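You operate a simulated robot arm through the tools that you are given. There is no shell and no other tool.

You run a simulated two-armed robot. Do the job below in one go: nothing can be reset, and whatever is moved stays where it is left.

TASK
Hold the mesh with the hooks lever while you move the white rod to 25 cm.
Fine: lock the rod again before the hooks come off; leave the other rods and controls.
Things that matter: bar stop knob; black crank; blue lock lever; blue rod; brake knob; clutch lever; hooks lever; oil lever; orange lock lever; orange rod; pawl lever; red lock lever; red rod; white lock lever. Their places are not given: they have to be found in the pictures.

The check looks at the end state, three seconds after you hand in, the way a careful person would. Anything else that was tipped, shoved, dropped, spilled or broken makes it a failure.

THE ROBOT
Two 7-joint arms with fingered hands on one trunk that stands fixed in place. Base frame: the origin is at the foot of the trunk, x ahead of it, y to its left, z up. Readings come in cm, degrees, newtons and seconds.
The left shoulder is at [2, 26.9, 117.2], the right one opposite. Each reaches about 129.8 cm from its shoulder. Payload 5 kg a hand.
The tool frame of a hand sits at the grasp point between the pads (the TCP): z along the fingers, y along the line on which they close. The tips reach 4.2 cm beyond it. The gripper opens to 20.8 cm; its body begins 11.9 cm behind the TCP. The gripper is a hand of 4 fingers: y runs from the thumb to the fingers, the wrist lies at [0, 0, -31.7] in the tool frame, and closing takes about 1.5 s.
Orientation is told as [roll, pitch, yaw] about the base's x, y, z axes, in that order, counted from this pose: with the fingers straight down and closing along the base's y, the tool's x points along the base's -x, its y along +y and its z along -z.

THE INTERFACE
- The arms move only by the tool move_arm. It takes "left_targets", "right_targets" or both (then of equal length, played together; a hand with none holds still); each is a list of rows, each an object of numbers (a shift or turn left out is 0, a gripper value left out holds the last): "rx", "ry", "rz": the turn, a rotation vector about the tool's x, y, z in degrees; "dx", "dy", "dz": the shift along the tool's x, y, z in cm. In form: [{"rx": .., "ry": .., "rz": .., "dx": .., "dy": .., "dz": ..}, ...]. A call has 1 to 20 rows; each row is the pose to reach, as a shift and turn from the pose commanded when the call began, along the tool's axes at that moment. "left_jaw" and "right_jaw" are, for a hand that has rows, the closure, from 0 (fully open) to 1 (shut), set as the call begins (left out, the last holds). A row lasts 0.2 s, in which the tool goes at most 5 cm and 8.6 degrees; a call with a longer step from one row to the next is refused whole, and so is a gripper value outside its range. Where a pose cannot be reached the arm comes as near as it can. A force on the tool above 90 N (or 10 N above the force at the start of the call, whichever is more), or a blocked arm, ends the call early, and 0.2 s more pass. Each finger travels about 15.3 cm/s and halts on what it meets, pressing with about 28 N; the grip force reading is that of the motor and also rises with nothing between the fingers. The clock runs only during rows and for 0.2 s after the last one: add rows that repeat a pose to give the fingers time. The reply holds the time, the measured pose of the TCP, the force on the tool along the base axes, the opening and the grip force, in the units named above and with some noise, with the torque about the TCP (base axes, N m) and any sound that the robot's microphone picked up.
- Cameras (640 x 400 px; columns grow to the right, rows downward): "scene" is now at [16.16, -2.07, 146.05]; the picture's right is [-0.24, -0.97, 0.00], its down [-0.32, 0.08, -0.94] and it looks along [0.92, -0.22, -0.33] (base axes); focal length 320 px, centre (320, 200). "left" rides on the left gripper at [-9.3, 0.2, -14.6] in its tool frame; the picture's right is [-0.02, -1.00, 0.00], its down [0.84, -0.01, -0.54] and it looks along [0.54, -0.01, 0.84] (tool axes); focal length 280 px, centre (320, 200). "right" rides on the right gripper at [9.4, 0.1, -14.6] in its tool frame; the picture's right is [-0.01, 1.00, 0.00], its down [-0.84, -0.01, -0.54] and it looks along [-0.54, -0.01, 0.84] (tool axes); focal length 280 px, centre (320, 200).
- camera(camera): a new picture of that camera. No time passes.
- lift_body(by): moves the trunk up (or, below 0, down) by that many cm; the arms and the scene camera ride with it, the base frame stays. It gives what a move gives, with no picture.
- move_fingers(finger1, finger2, finger3, thumb_bend, hand): sets how far each is bent, from 0 (flat) to 1 (curled in); at 0.3 the hand is open as for a grip, at 0.7 the pads meet at the TCP. One left out holds its place. A second passes; each finger stops where it meets its share of the squeeze, and holds until it gets a number again. A gripper value or a shape takes the hand back. It gives what a move gives, with no picture; readings hold the bend of each and the force on the fingers (four entries, about 0 where the hand has none), thumb and palm.
- grasp_type(shape, hand): the hand has 4 fingers and takes this shape, open, in about a second: jaw (thumb against the fingers, like two jaws); tri (thumb and two fingers); tip (a fingertip pinch); poke (one finger out to press); point (the index stretched); flat (the hand flat); cup (the hand cupped); fist (a fist). The gripper value then closes the fingers along that shape, each until it touches; the sizes above hold for jaw. It gives what a move gives, with no picture.
- pan_tilt(pan, tilt): turns the head with the scene camera to pan (to the left, within 80 degrees either way) and tilt (down, from -29 to 69), counted from straight ahead of the robot (the tilt from the chest, where the trunk bows). It gives what a move gives.
- point_at(camera, pixels): for up to 12 pixels [column, row] of the newest picture of that camera ("zoom" is the newest enlarged one), the place [x, y, z] in the base frame of the surface seen there, good to about 0.2 cm. No time passes.
- zoom(camera, box): a new picture of the part [left, top, right, bottom] of that camera's present view, enlarged. No time passes.
- job_done(): hands the job in; it is judged then, once.

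Unless the task says otherwise, let go and move clear before handing in.

The tools are called as name(argument=value, ...) on one line, values as JSON. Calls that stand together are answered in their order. move_arm: Moves the arms, as the interface text tells. Its arguments: {"type":"object","properties":{"left_targets":{"type":"array"},"left_jaw":{"type":"number"},"right_targets":{"type":"array"},"right_jaw":{"type":"number"}},"required":[]} The other tools are called the same way: lift_body (by) moves the trunk up or down; grasp_type (shape, hand) gives the hand a shape; move_fingers (finger1, finger2, finger3, thumb_bend, hand) moves the fingers one by one; pan_tilt (pan, tilt) turns the head that bears the scene camera; camera (camera) takes a picture; point_at (camera, pixels) gives the place of the surface under pixels of a picture; zoom (camera, box) takes an enlarged picture of a part of a camera's view; job_done () hands the job in.

At the start:

```text
time_s: 0.0
left_eef_pos: [64.7, 19.03, 133.81]
left_orientation: [0.0, 0.0, -10.2]
left_ft_force: [0.8, -0.6, 0.1]
left_ft_torque: [-0.02, 0.0, 0.0]
left_grip_width: 20.8
left_grip_force: 0.1
left_shape: jaw
left_bend: [0.3, 0.3, 0.3, 0.3]
left_finger forces: [0.0, 0.1, 0.0, 0.0, 0.0, 0.0]
right_eef_pos: [57.52, -35.27, 134.09]
right_orientation: [0.0, 0.1, -10.1]
right_ft_force: [0.3, -0.7, 0.5]
right_ft_torque: [0.03, -0.05, -0.02]
right_grip_width: 20.78
right_grip_force: 0.2
right_shape: jaw
right_bend: [0.3, 0.3, 0.3, 0.3]
right_finger forces: [0.1, 0.1, 0.0, 0.0, 0.0, 0.0]
trunk travel left (down, up): [-55.0, 7.1]
head pan, tilt (commanded): [-13.8, 19.4]
```

scene: 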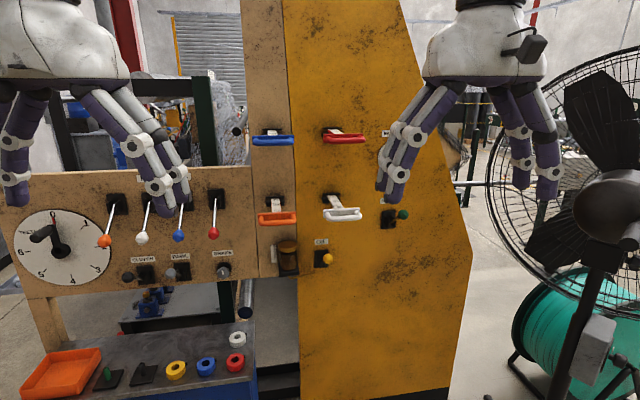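
right: 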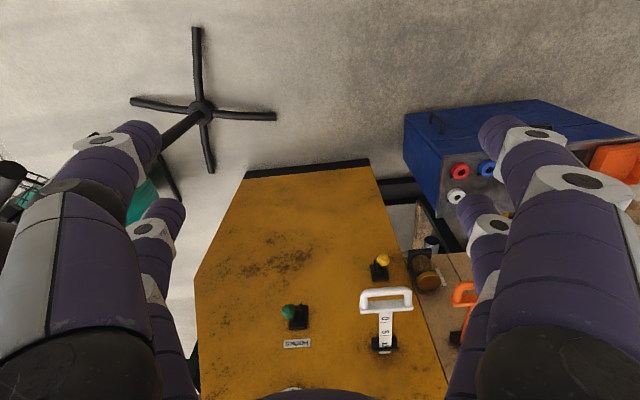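
left: 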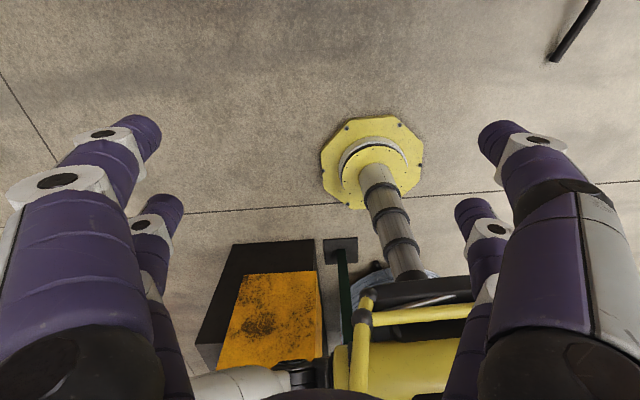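

The scene shows the four rods (blue 272,138; red 343,137; orange 277,217; white 342,213), four ball levers at (105–214, 235) and a green knob lever near (395,217). I'll zoom in on these to read labels and scales.

zoom(camera="scene", box=[240, 110, 430, 290])

zoom(camera="scene", box=[0, 170, 260, 300])

zoom(camera="right", box=[260, 240, 480, 400])

```text
2.22 times, centred on (335, 200) of scene
```

zoom: 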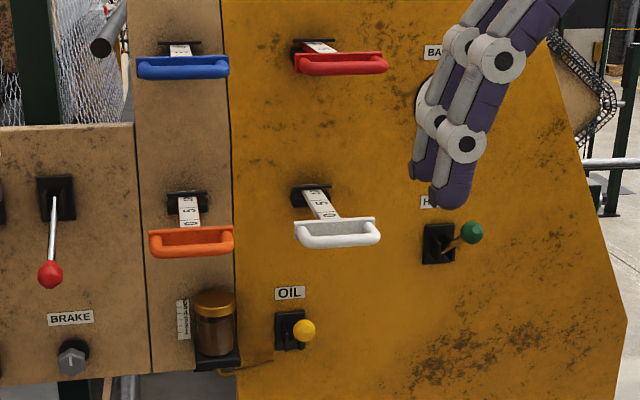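

```text
2.46 times, centred on (130, 235) of scene
```

zoom: 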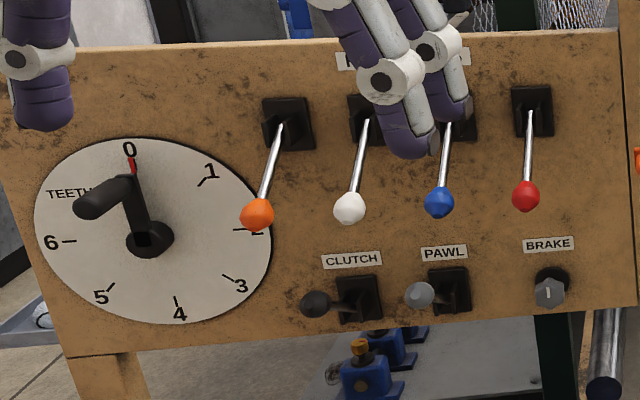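

```text
2.50 times, centred on (370, 320) of right
```

zoom: 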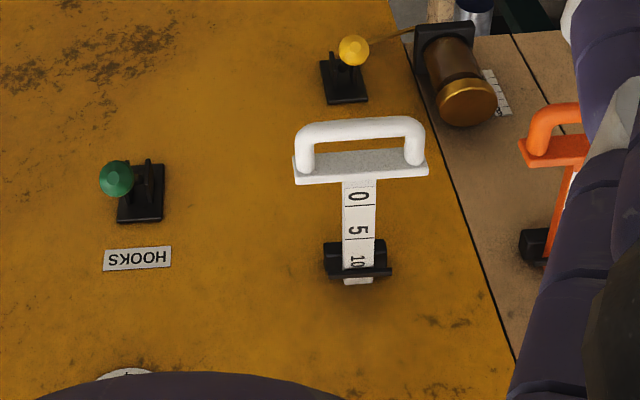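

The scale on the white rod reads 0 at the handle and about 10–11 at the plate; the hands hide the labels above the lock levers. I'll raise and pull both hands back to see clearly.

move_arm(left_targets=[{"dz": -4, "dx": 2}, {"dz": -8, "dx": 4}, {"dz": -12, "dx": 6}, {"dz": -16, "dx": 9}], right_targets=[{"dz": -4, "dx": 2}, {"dz": -8, "dx": 4}, {"dz": -12, "dx": 6}, {"dz": -16, "dx": 9}])

```text
time_s: 1.0
left_eef_pos: [55.46, 20.73, 149.78]
left_orientation: [0.0, -0.2, -10.1]
left_ft_force: [-2.0, 0.5, 0.6]
left_ft_torque: [0.06, -0.28, 0.0]
left_grip_width: 20.78
left_grip_force: 0.0
left_shape: jaw
left_bend: [0.3, 0.3, 0.3, 0.3]
left_finger forces: [0.0, 0.1, 0.0, 0.1, 0.0, 0.0]
right_eef_pos: [48.31, -33.52, 150.06]
right_orientation: [0.1, -0.2, -10.1]
right_ft_force: [-2.1, 0.2, 0.7]
right_ft_torque: [0.02, -0.35, -0.01]
right_grip_width: 20.79
right_grip_force: 0.1
right_shape: jaw
right_bend: [0.3, 0.3, 0.3, 0.3]
right_finger forces: [0.0, 0.0, 0.0, 0.0, 0.1, 0.0]
trunk travel left (down, up): [-55.0, 7.1]
head pan, tilt (commanded): [-13.8, 19.4]
```

Both hands are raised; I'll take a new scene picture and zooms.

camera(camera="scene")

zoom(camera="scene", box=[80, 160, 260, 290])

zoom(camera="scene", box=[300, 110, 440, 280])

camera(camera="right")

camera(camera="left")

```text
taken
```

scene: 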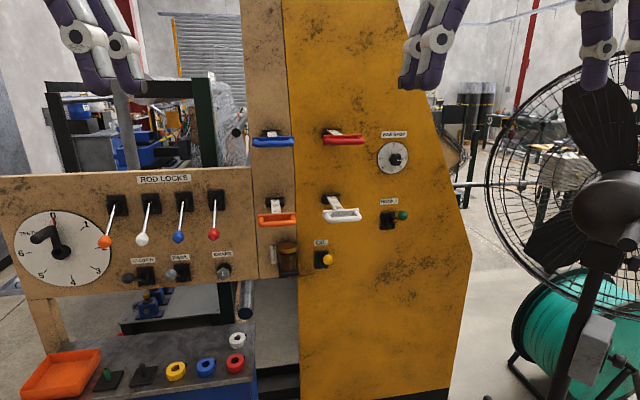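

```text
3.08 times, centred on (170, 225) of scene
```

zoom: 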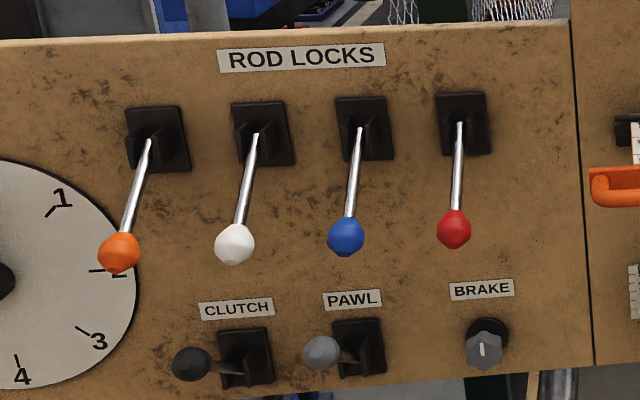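

```text
2.35 times, centred on (370, 195) of scene
```

zoom: 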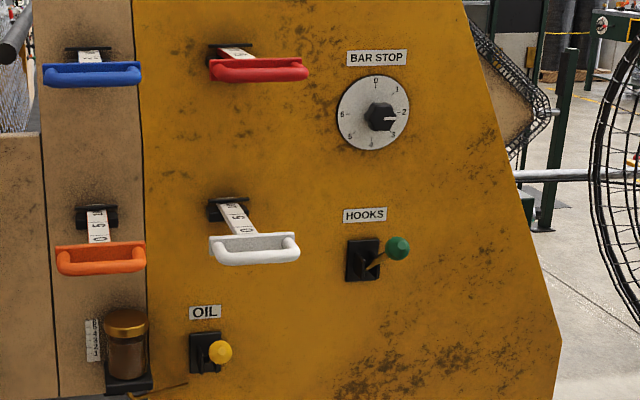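

```text
taken
```

right: 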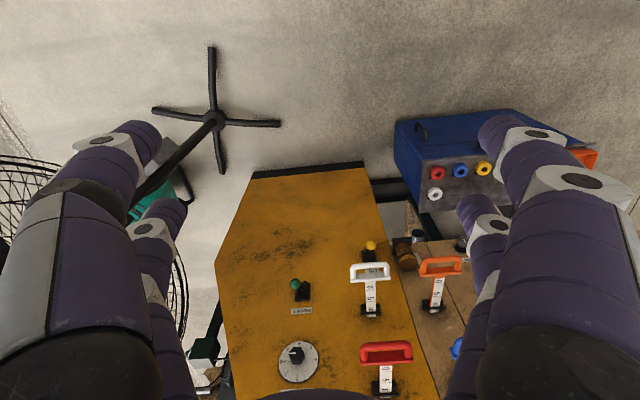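

```text
taken
```

left: 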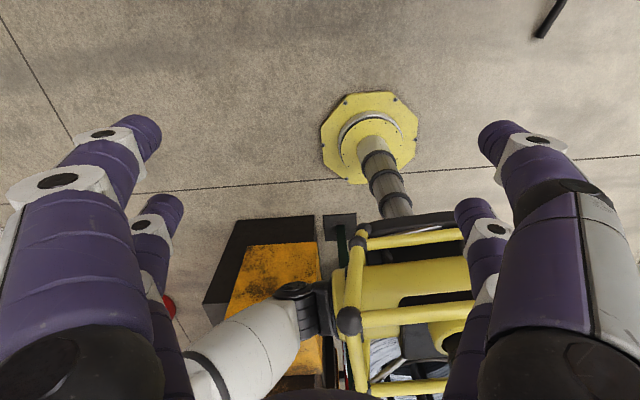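

All four lock levers hang down under "ROD LOCKS" and the HOOKS lever (green, 403,215) angles off to the right of its block. I'll get 3D positions of the key features.

point_at(camera="scene", pixels=[[105, 241], [142, 239], [178, 236], [214, 234], [149, 204], [116, 204], [403, 215], [388, 220], [342, 215], [360, 214], [325, 217], [333, 202]])

zoom(camera="scene", box=[360, 190, 424, 240])

zoom(camera="scene", box=[310, 185, 374, 235])

zoom(camera="scene", box=[90, 180, 190, 260])

zoom(camera="right", box=[270, 230, 470, 400])

```text
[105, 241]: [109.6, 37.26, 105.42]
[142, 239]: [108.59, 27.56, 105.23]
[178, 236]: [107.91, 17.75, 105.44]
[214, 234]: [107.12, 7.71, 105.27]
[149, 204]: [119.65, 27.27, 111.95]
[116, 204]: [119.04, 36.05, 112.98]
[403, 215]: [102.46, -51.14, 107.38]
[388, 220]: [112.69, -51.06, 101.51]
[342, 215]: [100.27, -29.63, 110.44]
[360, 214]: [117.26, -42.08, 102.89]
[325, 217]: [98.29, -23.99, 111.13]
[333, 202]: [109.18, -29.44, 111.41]
```

```text
8.00 times, centred on (392, 215) of scene
```

zoom: 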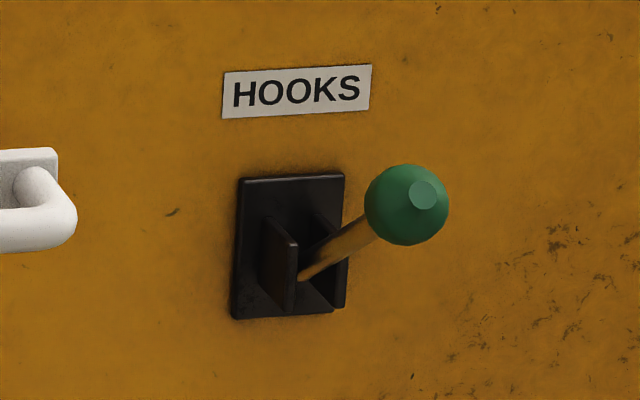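

```text
8.00 times, centred on (342, 210) of scene
```

zoom: 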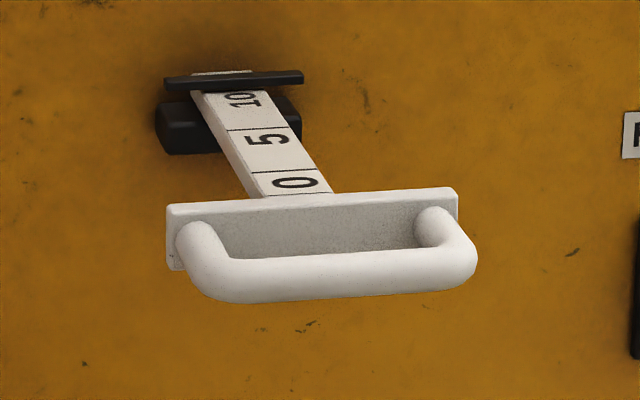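

```text
5.00 times, centred on (140, 220) of scene
```

zoom: 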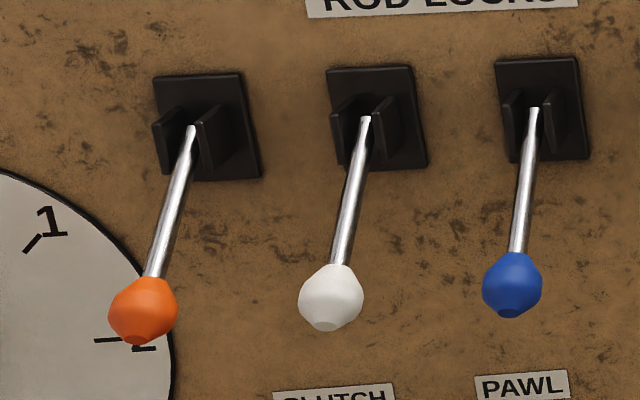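

```text
2.35 times, centred on (370, 315) of right
```

zoom: 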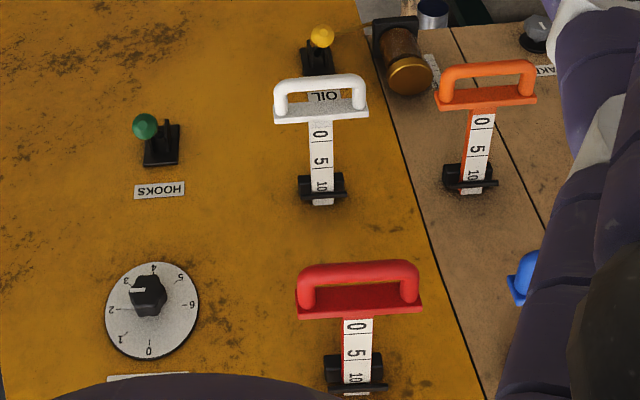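

The lever slots have vertical cheeks, so levers swing up/down. Now I'll measure the yellow panel plane and the white rod's scale marks in 3D.

point_at(camera="scene", pixels=[[300, 100], [310, 300], [430, 250], [380, 300], [370, 180], [262, 100], [262, 180], [60, 190], [230, 190], [230, 280], [120, 290], [100, 185]])

zoom(camera="scene", box=[318, 190, 366, 226])

point_at(camera="zoom", pixels=[[190, 325], [330, 330], [460, 320], [200, 250], [300, 280], [420, 250], [230, 100], [270, 180], [290, 230], [120, 50], [200, 40], [160, 90]])

```text
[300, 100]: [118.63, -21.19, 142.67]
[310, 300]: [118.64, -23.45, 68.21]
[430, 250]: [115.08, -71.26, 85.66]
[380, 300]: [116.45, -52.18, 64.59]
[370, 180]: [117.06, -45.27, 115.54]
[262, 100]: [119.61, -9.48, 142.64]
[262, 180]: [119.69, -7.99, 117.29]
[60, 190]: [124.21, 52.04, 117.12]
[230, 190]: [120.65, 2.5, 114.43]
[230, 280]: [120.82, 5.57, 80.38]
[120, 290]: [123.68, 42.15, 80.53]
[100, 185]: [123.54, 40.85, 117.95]
```

```text
11.11 times, centred on (342, 208) of scene
```

zoom: 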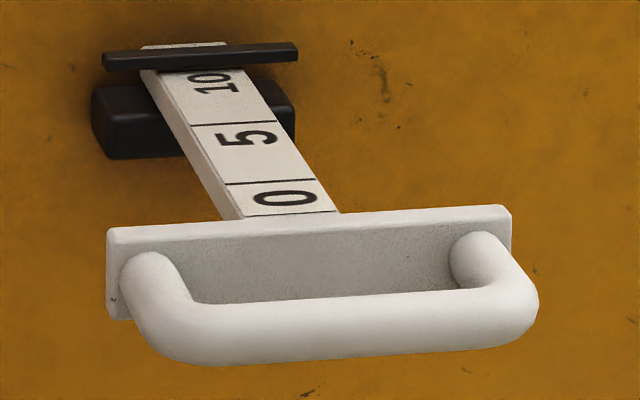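

```text
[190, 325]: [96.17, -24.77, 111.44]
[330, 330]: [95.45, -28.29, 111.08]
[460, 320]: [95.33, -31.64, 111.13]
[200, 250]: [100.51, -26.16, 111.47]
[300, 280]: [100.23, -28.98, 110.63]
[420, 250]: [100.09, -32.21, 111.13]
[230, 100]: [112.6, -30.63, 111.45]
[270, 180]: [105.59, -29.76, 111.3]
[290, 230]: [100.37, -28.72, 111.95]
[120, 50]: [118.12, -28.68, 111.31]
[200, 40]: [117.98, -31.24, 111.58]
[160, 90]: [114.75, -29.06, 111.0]
```

The panel plane is x≈120.1+0.071·y, so rods slide along (-0.9975,+0.071,0), and the white handle bar is near x=95.5, y=-28, z=111. I'll measure scale lines and the lever stick ends more exactly.

zoom(camera="scene", box=[322, 192, 350, 210])

point_at(camera="zoom", pixels=[[360, 300], [300, 180], [250, 90], [230, 50], [120, 50], [330, 40], [60, 110], [400, 90], [330, 170], [390, 280], [60, 30], [410, 320]])

zoom(camera="scene", box=[124, 190, 172, 250])

point_at(camera="zoom", pixels=[[240, 310], [240, 345], [270, 260], [300, 190], [320, 115], [290, 80], [230, 325], [260, 320], [330, 60], [275, 130], [355, 110], [360, 300]])

zoom(camera="scene", box=[376, 200, 416, 235])

point_at(camera="zoom", pixels=[[420, 170], [440, 150], [420, 230], [350, 230], [320, 260], [270, 290], [210, 200], [300, 310], [220, 130], [380, 180], [470, 180], [420, 120]])

```text
16.00 times, centred on (336, 201) of scene
```

zoom: 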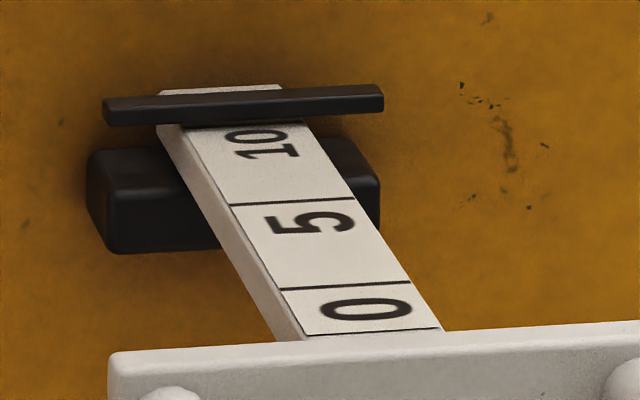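

```text
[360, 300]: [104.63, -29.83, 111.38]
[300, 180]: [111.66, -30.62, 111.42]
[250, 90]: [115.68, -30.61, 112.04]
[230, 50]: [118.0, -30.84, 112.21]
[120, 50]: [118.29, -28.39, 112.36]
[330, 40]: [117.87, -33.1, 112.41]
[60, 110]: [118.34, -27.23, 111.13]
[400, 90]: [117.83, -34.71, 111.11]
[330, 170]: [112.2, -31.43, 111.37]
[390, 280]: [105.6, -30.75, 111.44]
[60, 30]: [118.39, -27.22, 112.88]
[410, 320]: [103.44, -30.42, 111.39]
```

```text
6.67 times, centred on (148, 220) of scene
```

zoom: 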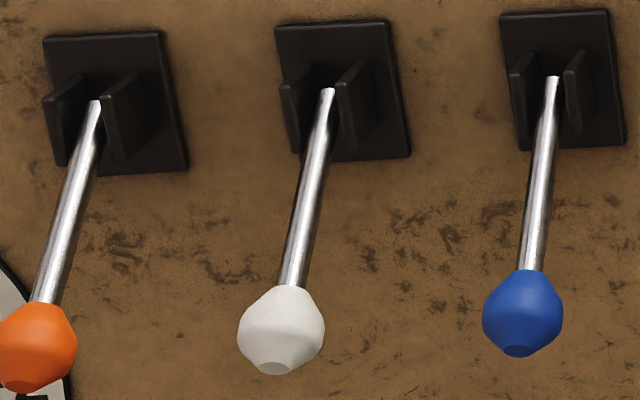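

```text
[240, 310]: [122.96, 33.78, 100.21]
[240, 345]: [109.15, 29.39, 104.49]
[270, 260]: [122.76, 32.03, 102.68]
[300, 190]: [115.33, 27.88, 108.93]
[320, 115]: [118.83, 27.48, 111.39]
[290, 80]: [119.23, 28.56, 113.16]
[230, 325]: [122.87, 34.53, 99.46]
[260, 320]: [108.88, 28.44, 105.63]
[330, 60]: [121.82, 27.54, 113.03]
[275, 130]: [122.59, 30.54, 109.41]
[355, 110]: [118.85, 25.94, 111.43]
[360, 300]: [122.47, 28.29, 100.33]
```

```text
11.43 times, centred on (396, 218) of scene
```

zoom: 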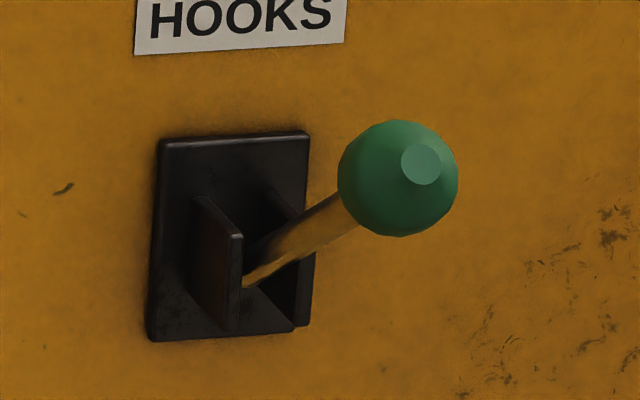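

```text
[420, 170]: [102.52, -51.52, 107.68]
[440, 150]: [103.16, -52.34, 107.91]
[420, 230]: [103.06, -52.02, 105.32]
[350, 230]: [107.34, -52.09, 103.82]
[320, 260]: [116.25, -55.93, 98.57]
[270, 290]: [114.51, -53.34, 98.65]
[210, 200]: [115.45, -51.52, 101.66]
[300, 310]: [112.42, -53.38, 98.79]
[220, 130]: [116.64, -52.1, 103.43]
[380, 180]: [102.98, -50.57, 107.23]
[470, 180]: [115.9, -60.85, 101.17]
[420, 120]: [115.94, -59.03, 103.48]
```

White rod reads about 10 (10-line just at the black bar); the white lock knob is at about (109,28,105) and the HOOKS knob about (104,-51.5,107), both needing vertical swings. I'll put both hands in the poke shape and check which finger sticks out.

grasp_type(shape="poke", hand="right")

grasp_type(shape="poke", hand="left")

camera(camera="right")

camera(camera="left")

camera(camera="scene")

```text
time_s: 1.9
left_eef_pos: [55.57, 20.63, 149.6]
left_orientation: [0.0, -0.2, -10.1]
left_ft_force: [0.0, -1.1, 0.5]
left_ft_torque: [-0.03, -0.12, -0.01]
left_grip_width: 20.78
left_grip_force: 0.0
left_shape: jaw
left_bend: [0.3, 0.3, 0.3, 0.3]
left_finger forces: [0.0, 0.0, 0.0, 0.1, 0.0, 0.0]
right_eef_pos: [48.65, -33.58, 149.97]
right_orientation: [0.2, -0.1, -10.2]
right_ft_force: [-0.8, -0.8, 0.1]
right_ft_torque: [-0.02, -0.16, 0.0]
right_grip_width: 0.04
right_grip_force: 0.1
right_shape: poke
right_bend: [1.0, 1.0, 1.0, 0.33]
right_finger forces: [0.0, 0.0, 0.0, 0.0, 0.0, 0.1]
trunk travel left (down, up): [-55.0, 7.1]
head pan, tilt (commanded): [-13.8, 19.4]
```

```text
time_s: 2.8
left_eef_pos: [55.8, 20.67, 149.61]
left_orientation: [0.0, 0.1, -10.1]
left_ft_force: [-1.0, -0.3, 0.3]
left_ft_torque: [0.02, -0.08, -0.01]
left_grip_width: 0.03
left_grip_force: 0.0
left_shape: poke
left_bend: [1.0, 1.0, 1.0, 0.33]
left_finger forces: [0.0, 0.1, 0.0, 0.1, 0.0, 0.1]
right_eef_pos: [48.81, -33.6, 149.92]
right_orientation: [0.0, -0.2, -10.1]
right_ft_force: [-0.9, -0.2, 0.0]
right_ft_torque: [-0.01, -0.06, 0.0]
right_grip_width: 0.01
right_grip_force: 0.2
right_shape: poke
right_bend: [1.0, 1.0, 1.0, 0.33]
right_finger forces: [0.0, 0.1, 0.1, 0.0, 0.0, 0.0]
trunk travel left (down, up): [-55.0, 7.1]
head pan, tilt (commanded): [-13.8, 19.4]
```

```text
taken
```

right: 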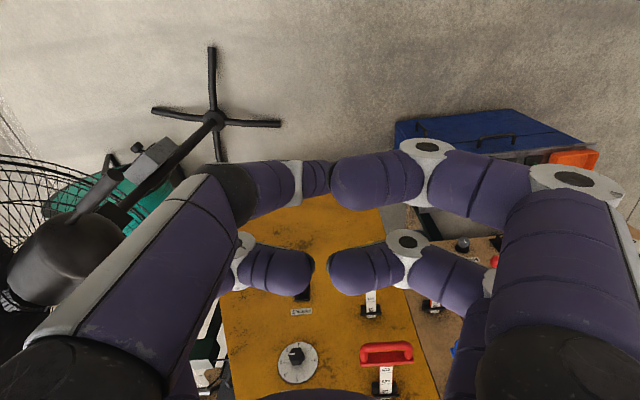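

```text
taken
```

left: 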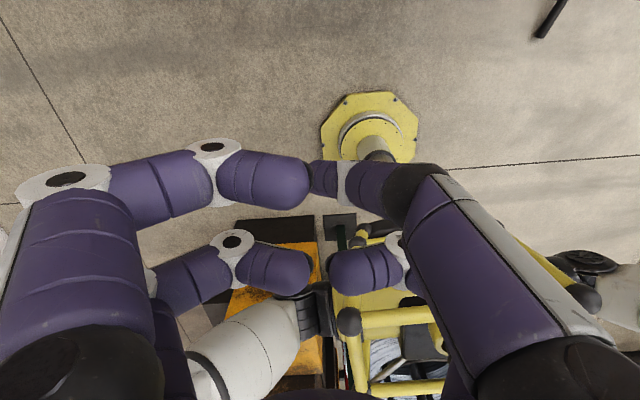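

```text
taken
```

scene: 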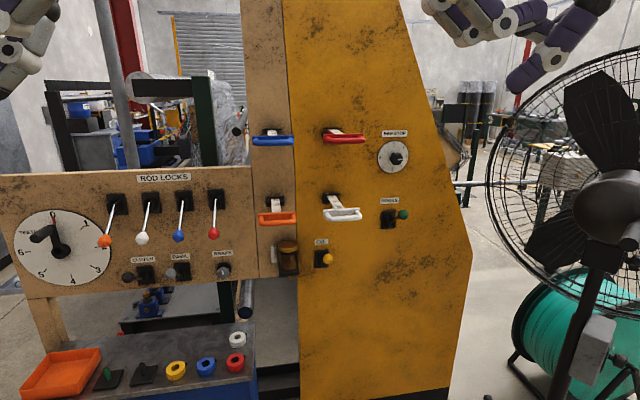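

The hand pictures show three fingers curled in and one (bend 0.33) still out, but its exact shape is unclear. I'll look at the hand with the scene camera by tilting up.

pan_tilt(pan=-30, tilt=5)

camera(camera="scene")

```text
time_s: 3.6
left_eef_pos: [55.81, 20.63, 149.48]
left_orientation: [-0.1, 0.0, -10.1]
left_ft_force: [-0.5, -0.6, -0.3]
left_ft_torque: [0.03, 0.0, -0.03]
left_grip_width: 0.0
left_grip_force: 0.1
left_shape: poke
left_bend: [1.0, 1.0, 1.0, 0.33]
left_finger forces: [0.0, 0.0, 0.0, 0.0, 0.0, 0.1]
right_eef_pos: [48.72, -33.58, 149.83]
right_orientation: [0.0, 0.0, -10.1]
right_ft_force: [0.4, -0.3, 0.4]
right_ft_torque: [0.01, 0.02, 0.05]
right_grip_width: 0.0
right_grip_force: 0.1
right_shape: poke
right_bend: [1.0, 1.0, 1.0, 0.33]
right_finger forces: [0.1, 0.0, 0.0, 0.0, 0.1, 0.0]
trunk travel left (down, up): [-55.0, 7.1]
head pan, tilt (commanded): [-30.0, 5.0]
```

```text
taken
```

scene: 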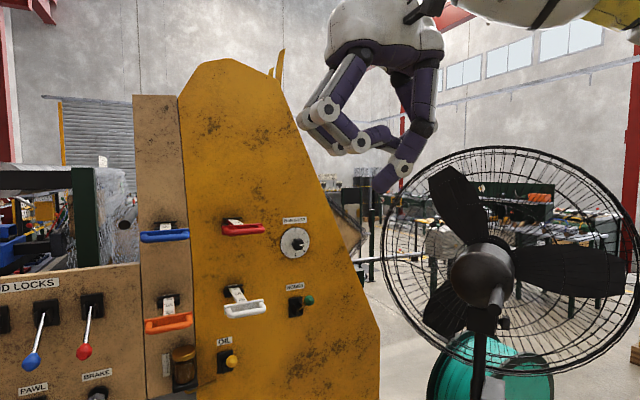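

The poke shape leaves the thumb-side digit out with a bent tip. I'll try the "point" shape on the right hand, which should stretch the index straight.

grasp_type(shape="point", hand="right")

zoom(camera="scene", box=[260, 0, 480, 220])

camera(camera="right")

```text
time_s: 4.5
left_eef_pos: [55.76, 20.7, 149.52]
left_orientation: [0.0, 0.0, -10.2]
left_ft_force: [0.4, 0.1, -0.2]
left_ft_torque: [0.04, 0.03, 0.0]
left_grip_width: 0.01
left_grip_force: 0.1
left_shape: poke
left_bend: [1.0, 1.0, 1.0, 0.33]
left_finger forces: [0.0, 0.0, 0.0, 0.1, 0.0, 0.1]
right_eef_pos: [48.73, -33.67, 149.78]
right_orientation: [0.0, 0.1, -10.2]
right_ft_force: [-0.1, 0.5, 0.3]
right_ft_torque: [0.01, 0.01, -0.03]
right_grip_width: 20.19
right_grip_force: 0.1
right_shape: point
right_bend: [0.7, 1.0, 1.0, 0.32]
right_finger forces: [0.0, 0.0, 0.0, 0.1, 0.0, 0.0]
trunk travel left (down, up): [-55.0, 7.1]
head pan, tilt (commanded): [-30.0, 5.0]
```

```text
1.82 times, centred on (370, 110) of scene
```

zoom: 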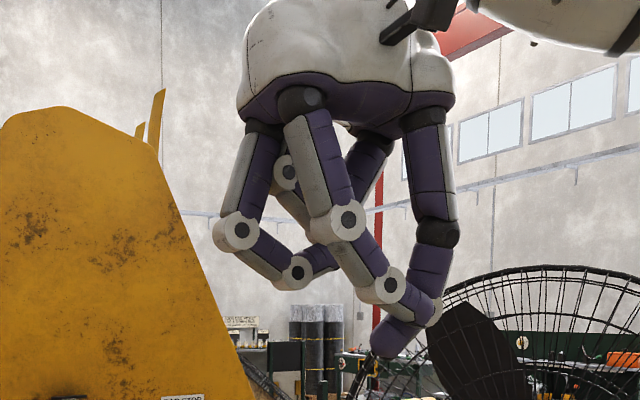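

```text
taken
```

right: 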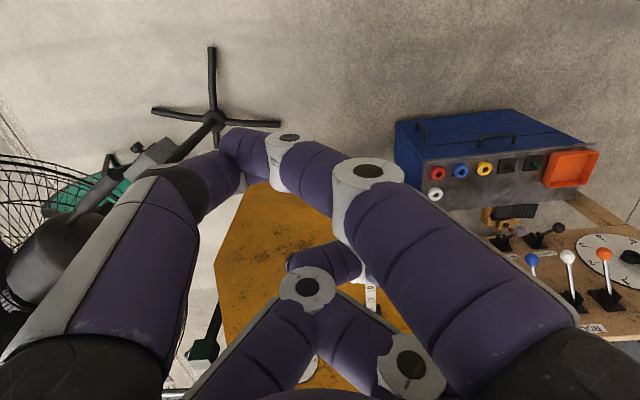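

In "point" the index bends to meet the thumb, so it isn't a straight poker. I'll try the "tip" shape closed on the right hand to see whether it makes a narrow central beak.

grasp_type(shape="tip", hand="right")

zoom(camera="scene", box=[260, 0, 480, 220])

move_arm(right_targets=[{"dz": 0}, {"dz": 0}, {"dz": 0}, {"dz": 0}, {"dz": 0}, {"dz": 0}, {"dz": 0}], right_jaw=1)

zoom(camera="scene", box=[260, 0, 480, 220])

camera(camera="right")

```text
time_s: 5.4
left_eef_pos: [55.79, 20.75, 149.39]
left_orientation: [0.0, 0.0, -10.1]
left_ft_force: [0.0, 0.3, 0.1]
left_ft_torque: [-0.03, -0.02, -0.01]
left_grip_width: 0.0
left_grip_force: 0.0
left_shape: poke
left_bend: [1.0, 1.0, 1.0, 0.33]
left_finger forces: [0.0, 0.0, 0.1, 0.1, 0.1, 0.0]
right_eef_pos: [48.82, -33.6, 149.86]
right_orientation: [0.0, 0.1, -10.1]
right_ft_force: [0.2, -0.3, -0.1]
right_ft_torque: [0.04, 0.0, -0.02]
right_grip_width: 20.79
right_grip_force: 0.0
right_shape: tip
right_bend: [0.3, 0.3, 0.3, 0.3]
right_finger forces: [0.1, 0.0, 0.0, 0.0, 0.0, 0.0]
trunk travel left (down, up): [-55.0, 7.1]
head pan, tilt (commanded): [-30.0, 5.0]
```

```text
1.82 times, centred on (370, 110) of scene
```

zoom: 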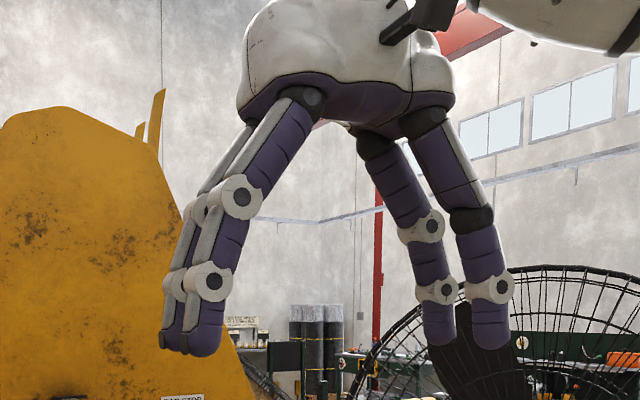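

```text
time_s: 7.0
left_eef_pos: [55.79, 20.73, 149.52]
left_orientation: [0.0, 0.1, -10.1]
left_ft_force: [-0.5, 0.4, 0.3]
left_ft_torque: [-0.02, 0.0, 0.03]
left_grip_width: 0.02
left_grip_force: 0.0
left_shape: poke
left_bend: [1.0, 1.0, 1.0, 0.33]
left_finger forces: [0.0, 0.1, 0.0, 0.0, 0.0, 0.0]
right_eef_pos: [48.75, -33.58, 149.9]
right_orientation: [0.0, 0.0, -10.1]
right_ft_force: [-0.2, 0.4, 0.2]
right_ft_torque: [-0.01, -0.02, 0.02]
right_grip_width: 0.0
right_grip_force: 27.8
right_shape: tip
right_bend: [0.7, 0.7, 0.7, 0.7]
right_finger forces: [0.0, 0.0, 0.0, 0.1, 0.1, 0.0]
trunk travel left (down, up): [-55.0, 7.1]
head pan, tilt (commanded): [-30.0, 5.0]
```

```text
1.82 times, centred on (370, 110) of scene
```

zoom: 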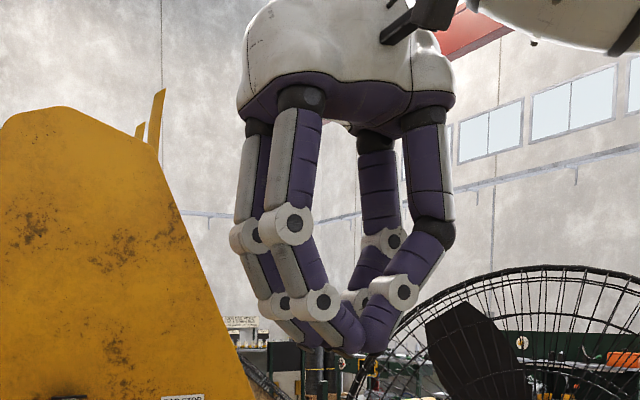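

```text
taken
```

right: 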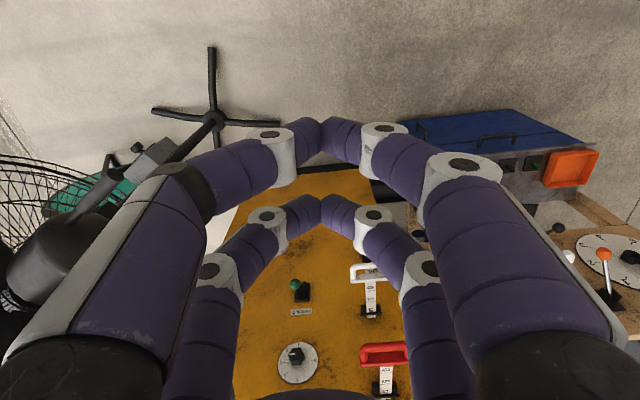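

In tip/jaw the four digits form two pairs 6 cm apart along tool x; thumb+finger1 are one pair (near the hand camera). I plan to pinch lever knobs sideways with thumb+finger1 only, other two curled. First I'll check where the fan stands and re-aim the head to measure the clutch/pawl knobs.

point_at(camera="scene", pixels=[[480, 270], [390, 200], [450, 200], [560, 180], [620, 240], [520, 370], [308, 300], [245, 308], [300, 243]])

pan_tilt(pan=-5, tilt=22)

camera(camera="scene")

```text
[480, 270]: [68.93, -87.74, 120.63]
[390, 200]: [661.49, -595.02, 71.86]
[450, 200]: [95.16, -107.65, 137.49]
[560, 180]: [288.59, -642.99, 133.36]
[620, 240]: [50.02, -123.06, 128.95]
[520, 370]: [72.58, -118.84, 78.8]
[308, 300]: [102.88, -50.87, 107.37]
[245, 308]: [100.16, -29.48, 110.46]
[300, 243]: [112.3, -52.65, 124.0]
```

```text
time_s: 7.9
left_eef_pos: [55.83, 20.74, 149.53]
left_orientation: [0.0, -0.1, -10.2]
left_ft_force: [-0.3, 0.1, 0.3]
left_ft_torque: [0.01, 0.01, 0.0]
left_grip_width: 0.01
left_grip_force: 0.1
left_shape: poke
left_bend: [1.0, 1.0, 1.0, 0.33]
left_finger forces: [0.0, 0.0, 0.0, 0.0, 0.0, 0.0]
right_eef_pos: [48.77, -33.59, 149.78]
right_orientation: [0.0, 0.1, -10.1]
right_ft_force: [0.4, 0.1, 0.1]
right_ft_torque: [-0.02, 0.01, 0.0]
right_grip_width: 0.0
right_grip_force: 27.4
right_shape: tip
right_bend: [0.7, 0.7, 0.7, 0.7]
right_finger forces: [0.0, 0.0, 0.0, 0.1, 0.0, 0.1]
trunk travel left (down, up): [-55.0, 7.1]
head pan, tilt (commanded): [-5.0, 22.0]
```

```text
taken
```

scene: 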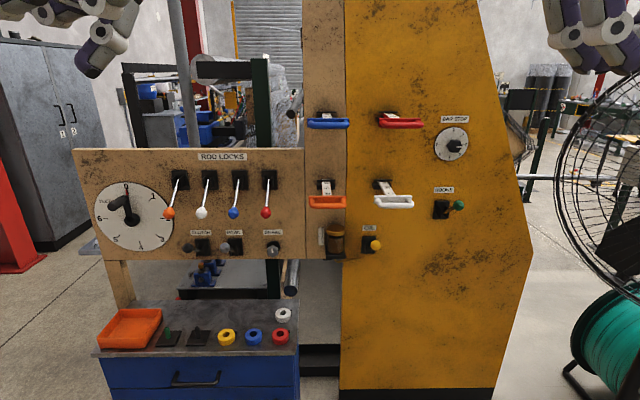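

Now I'll measure the clutch/pawl knobs and the fan cage edge from this view.

point_at(camera="scene", pixels=[[187, 247], [222, 247], [272, 249], [202, 213], [233, 213], [170, 213], [265, 212], [459, 205], [553, 160], [551, 185], [600, 110], [562, 240]])

zoom(camera="scene", box=[150, 150, 300, 270])

zoom(camera="scene", box=[480, 80, 640, 260])

```text
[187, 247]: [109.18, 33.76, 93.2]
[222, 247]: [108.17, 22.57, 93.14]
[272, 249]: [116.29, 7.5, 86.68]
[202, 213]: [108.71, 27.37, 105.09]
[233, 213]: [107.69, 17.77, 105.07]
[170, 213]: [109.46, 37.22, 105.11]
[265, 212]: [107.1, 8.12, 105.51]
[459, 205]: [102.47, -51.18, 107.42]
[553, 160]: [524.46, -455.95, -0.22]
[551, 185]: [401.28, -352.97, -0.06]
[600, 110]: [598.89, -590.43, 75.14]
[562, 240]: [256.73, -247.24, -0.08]
```

```text
3.33 times, centred on (225, 210) of scene
```

zoom: 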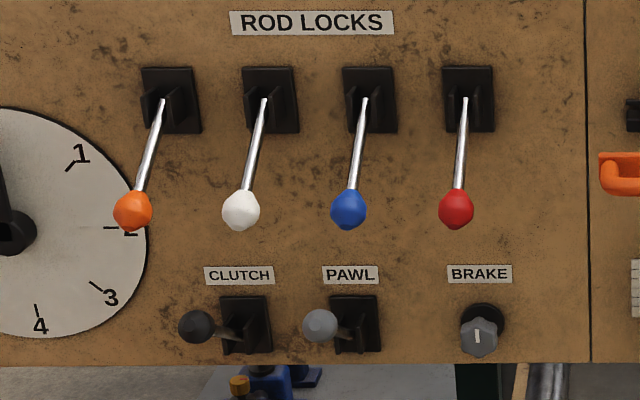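

```text
2.22 times, centred on (560, 170) of scene
```

zoom: 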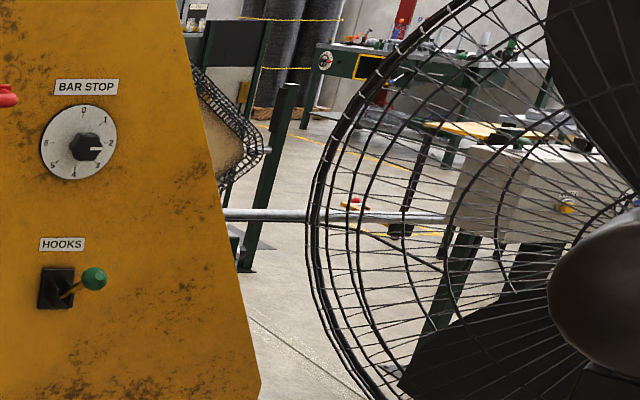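

Fan cage wires were missed; I'll query thick ring pixels in the zoom to know its clearance.

point_at(camera="zoom", pixels=[[309, 215], [313, 180], [310, 245], [320, 290], [333, 125], [345, 335], [353, 230], [600, 290], [308, 225], [327, 310], [350, 95], [395, 45]])

```text
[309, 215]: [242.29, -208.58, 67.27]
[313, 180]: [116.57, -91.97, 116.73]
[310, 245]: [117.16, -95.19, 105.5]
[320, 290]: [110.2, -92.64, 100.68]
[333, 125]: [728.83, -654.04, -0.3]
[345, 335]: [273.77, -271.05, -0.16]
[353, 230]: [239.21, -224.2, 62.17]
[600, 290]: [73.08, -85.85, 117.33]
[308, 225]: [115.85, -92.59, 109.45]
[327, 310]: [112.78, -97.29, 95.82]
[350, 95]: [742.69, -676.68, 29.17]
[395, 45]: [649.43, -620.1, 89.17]
```

The fan cage edge is at about (116,-92), well clear of the HOOKS knob near (104,-52,107). Now I'll bring the right hand forward-pointing to a staging spot at (78,-52,112).

move_arm(right_targets=[{"ry": -7.5, "dx": -2.67, "dy": -1.09, "dz": 3.15}, {"ry": -15, "dx": -5.33, "dy": -2.17, "dz": 6.3}, {"ry": -22.5, "dx": -8, "dy": -3.26, "dz": 9.45}, {"ry": -30, "dx": -10.67, "dy": -4.35, "dz": 12.6}, {"ry": -37.5, "dx": -13.33, "dy": -5.43, "dz": 15.75}, {"ry": -45, "dx": -16, "dy": -6.52, "dz": 18.9}, {"ry": -52.5, "dx": -18.67, "dy": -7.61, "dz": 22.05}, {"ry": -60, "dx": -21.33, "dy": -8.69, "dz": 25.2}, {"ry": -67.5, "dx": -24, "dy": -9.78, "dz": 28.35}, {"ry": -75, "dx": -26.67, "dy": -10.87, "dz": 31.5}, {"ry": -82.5, "dx": -29.33, "dy": -11.95, "dz": 34.65}, {"ry": -90, "dx": -31.96, "dy": -13.04, "dz": 37.8}, {"ry": -90, "dx": -31.96, "dy": -13.04, "dz": 37.8}])

move_fingers(hand="right", finger1=0.55, finger2=1, finger3=1, thumb_bend=0.55)

camera(camera="scene")

camera(camera="right")

```text
time_s: 10.9
left_eef_pos: [55.91, 20.45, 149.42]
left_orientation: [-0.1, -0.1, -10.2]
left_ft_force: [2.4, -0.2, -1.1]
left_ft_torque: [-0.07, 0.29, -0.03]
left_grip_width: 0.0
left_grip_force: 0.0
left_shape: poke
left_bend: [1.0, 1.0, 1.0, 0.33]
left_finger forces: [0.0, 0.0, 0.1, 0.0, 0.1, 0.1]
right_eef_pos: [62.73, -40.19, 161.16]
right_orientation: [-158.0, -61.7, 156.0]
right_ft_force: [0.7, -0.9, -0.1]
right_ft_torque: [-0.06, 0.0, 0.08]
right_grip_width: 0.03
right_grip_force: 28.2
right_shape: tip
right_bend: [0.7, 0.7, 0.7, 0.7]
right_finger forces: [0.0, 0.0, 0.2, 0.0, 0.0, 0.0]
right hand out of reach, approached as far as the arm can: row 8, 9, 10, 11, 12, 13
trunk travel left (down, up): [-55.0, 7.1]
head pan, tilt (commanded): [-5.0, 22.0]
stopped in row 13 (right hand): the arm was blocked; the commanded pose is now the measured one
```

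```text
time_s: 11.9
left_eef_pos: [55.77, 20.82, 149.48]
left_orientation: [-0.1, 0.0, -10.1]
left_ft_force: [0.1, 1.1, -0.1]
left_ft_torque: [-0.21, 0.02, 0.0]
left_grip_width: 0.0
left_grip_force: 0.0
left_shape: poke
left_bend: [1.0, 1.0, 1.0, 0.33]
left_finger forces: [0.0, 0.1, 0.0, 0.1, 0.0, 0.0]
right_eef_pos: [62.71, -39.98, 161.48]
right_orientation: [-158.1, -61.4, 156.2]
right_ft_force: [0.1, 1.7, 0.3]
right_ft_torque: [0.08, 0.04, -0.15]
right_grip_width: 8.6
right_grip_force: 0.1
right_shape: fingers
right_bend: [0.55, 0.71, 0.71, 0.55]
right_finger forces: [0.1, 0.1, 0.0, 0.1, 0.0, 0.1]
trunk travel left (down, up): [-55.0, 7.1]
head pan, tilt (commanded): [-5.0, 22.0]
```

```text
taken
```

scene: 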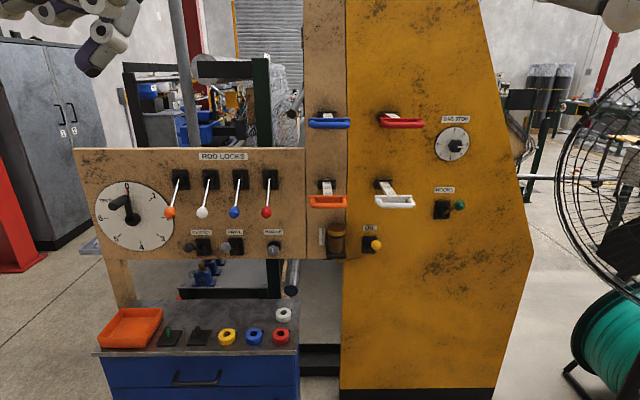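

```text
taken
```

right: 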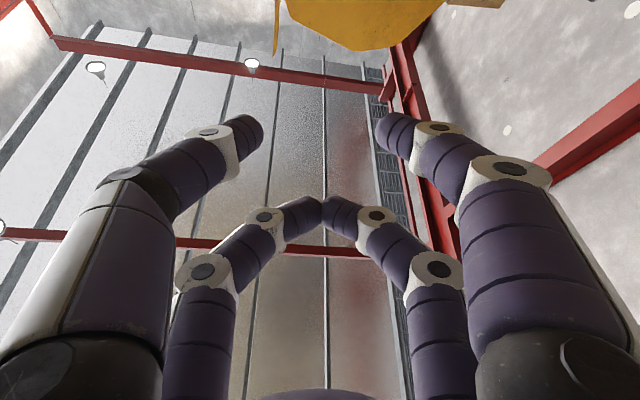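

The right hand could not follow that path (rows 8–13 out of reach) and ended pointing up-forward at (62.7,-40,161). I'll first extend it forward while leveling it, where the arm is less folded.

move_arm(right_targets=[{"rx": 0.33, "ry": 4.4, "rz": 1.7, "dx": 3.38, "dy": -0.21, "dz": 2.52}, {"rx": 0.65, "ry": 8.8, "rz": 3.38, "dx": 6.77, "dy": -0.42, "dz": 5.03}, {"rx": 0.98, "ry": 13.2, "rz": 5.08, "dx": 10.15, "dy": -0.63, "dz": 7.55}, {"rx": 1.3, "ry": 17.6, "rz": 6.77, "dx": 13.5, "dy": -0.83, "dz": 10.07}, {"rx": 1.63, "ry": 22, "rz": 8.46, "dx": 16.9, "dy": -1.04, "dz": 12.6}, {"rx": 1.96, "ry": 26.4, "rz": 10.15, "dx": 20.3, "dy": -1.25, "dz": 15.1}, {"rx": 1.96, "ry": 26.4, "rz": 10.15, "dx": 20.3, "dy": -1.25, "dz": 15.1}])

camera(camera="right")

camera(camera="scene")

```text
time_s: 13.5
left_eef_pos: [55.56, 20.52, 149.56]
left_orientation: [0.0, 0.0, -10.2]
left_ft_force: [-1.2, -0.6, 0.5]
left_ft_torque: [0.08, -0.08, 0.03]
left_grip_width: 0.0
left_grip_force: 0.2
left_shape: poke
left_bend: [1.0, 1.0, 1.0, 0.33]
left_finger forces: [0.0, 0.0, 0.0, 0.1, 0.0, 0.0]
right_eef_pos: [84.88, -45.35, 150.59]
right_orientation: [155.9, -89.7, -159.9]
right_ft_force: [0.3, 0.2, 0.0]
right_ft_torque: [-0.02, 0.01, 0.02]
right_grip_width: 8.61
right_grip_force: 0.0
right_shape: fingers
right_bend: [0.55, 0.71, 0.71, 0.55]
right_finger forces: [0.0, 0.0, 0.1, 0.0, 0.0, 0.0]
trunk travel left (down, up): [-55.0, 7.1]
head pan, tilt (commanded): [-5.0, 22.0]
```

```text
taken
```

right: 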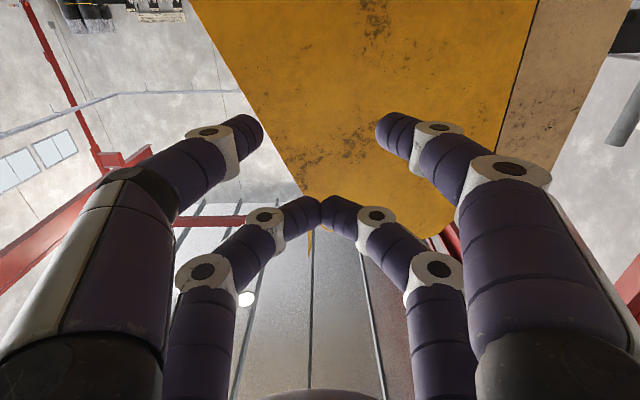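

```text
taken
```

scene: 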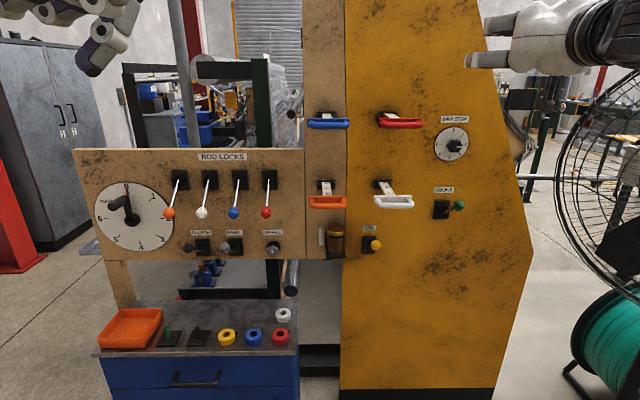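

The right hand now points level-forward (net yaw −4°) at (84.9,−45.4,150.6). I'll reset its fingers through "poke" so fingers 2–3 curl in, then open thumb+finger1, and lower it toward the HOOKS height.

grasp_type(shape="poke", hand="right")

move_fingers(hand="right", finger1=0.53, thumb_bend=0.53)

move_arm(right_targets=[{"dx": 4.5, "dy": -0.6, "dz": 0.4}, {"dx": 9, "dy": -1.2, "dz": 0.8}, {"dx": 13.5, "dy": -1.8, "dz": 1.2}, {"dx": 18, "dy": -2.4, "dz": 1.6}, {"dx": 22.5, "dy": -3, "dz": 2}, {"dx": 27, "dy": -3.6, "dz": 2.4}, {"dx": 31.5, "dy": -4.2, "dz": 2.8}, {"dx": 36, "dy": -4.8, "dz": 3.2}, {"dx": 40.6, "dy": -5.4, "dz": 3.4}, {"dx": 40.6, "dy": -5.4, "dz": 3.4}])

camera(camera="right")

camera(camera="scene")

```text
time_s: 14.4
left_eef_pos: [55.82, 20.54, 149.59]
left_orientation: [0.0, -0.1, -10.2]
left_ft_force: [0.2, -0.5, -0.5]
left_ft_torque: [0.01, 0.03, -0.02]
left_grip_width: 0.0
left_grip_force: 0.1
left_shape: poke
left_bend: [1.0, 1.0, 1.0, 0.33]
left_finger forces: [0.1, 0.0, 0.0, 0.0, 0.1, 0.0]
right_eef_pos: [85.06, -45.11, 150.68]
right_orientation: [164.5, -89.7, -168.6]
right_ft_force: [-0.2, 0.2, -0.7]
right_ft_torque: [-0.03, 0.0, -0.02]
right_grip_width: 0.04
right_grip_force: 0.1
right_shape: poke
right_bend: [1.0, 1.0, 1.0, 0.33]
right_finger forces: [0.0, 0.0, 0.0, 0.0, 0.0, 0.0]
trunk travel left (down, up): [-55.0, 7.1]
head pan, tilt (commanded): [-5.0, 22.0]
```

```text
time_s: 15.4
left_eef_pos: [55.73, 20.59, 149.51]
left_orientation: [0.1, -0.2, -10.2]
left_ft_force: [-0.1, 0.7, -1.0]
left_ft_torque: [0.02, -0.04, 0.02]
left_grip_width: 0.01
left_grip_force: 0.0
left_shape: poke
left_bend: [1.0, 1.0, 1.0, 0.33]
left_finger forces: [0.0, 0.0, 0.0, 0.0, 0.1, 0.0]
right_eef_pos: [85.14, -45.23, 150.68]
right_orientation: [166.3, -89.7, -170.4]
right_ft_force: [-0.4, -0.6, -0.5]
right_ft_torque: [0.0, 0.0, -0.04]
right_grip_width: 9.64
right_grip_force: 0.1
right_shape: fingers
right_bend: [0.53, 1.0, 1.0, 0.53]
right_finger forces: [0.1, 0.0, 0.0, 0.0, 0.1, 0.1]
trunk travel left (down, up): [-55.0, 7.1]
head pan, tilt (commanded): [-5.0, 22.0]
```

```text
time_s: 17.6
left_eef_pos: [55.68, 20.69, 149.49]
left_orientation: [0.0, -0.2, -10.1]
left_ft_force: [0.0, 0.8, -0.5]
left_ft_torque: [-0.06, 0.04, 0.01]
left_grip_width: 0.0
left_grip_force: 0.1
left_shape: poke
left_bend: [1.0, 1.0, 1.0, 0.33]
left_finger forces: [0.1, 0.1, 0.1, 0.1, 0.0, 0.0]
right_eef_pos: [86.34, -54.48, 120.21]
right_orientation: [-13.8, -83.4, 11.4]
right_ft_force: [0.5, 0.0, -0.8]
right_ft_torque: [0.02, 0.01, -0.02]
right_grip_width: 9.69
right_grip_force: 0.0
right_shape: fingers
right_bend: [0.53, 1.0, 1.0, 0.53]
right_finger forces: [0.0, 0.0, 0.0, 0.1, 0.0, 0.1]
right hand out of reach, approached as far as the arm can: row 5, 6, 7, 8, 9, 10
trunk travel left (down, up): [-55.0, 7.1]
head pan, tilt (commanded): [-5.0, 22.0]
```

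```text
taken
```

right: 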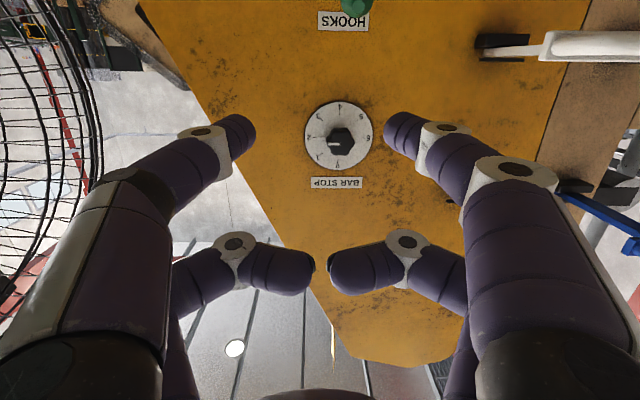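

```text
taken
```

scene: 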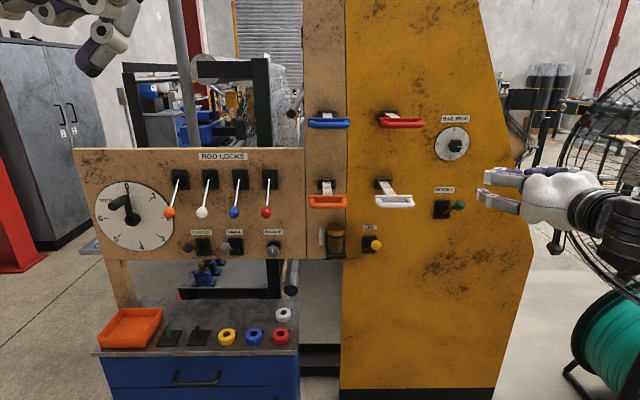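

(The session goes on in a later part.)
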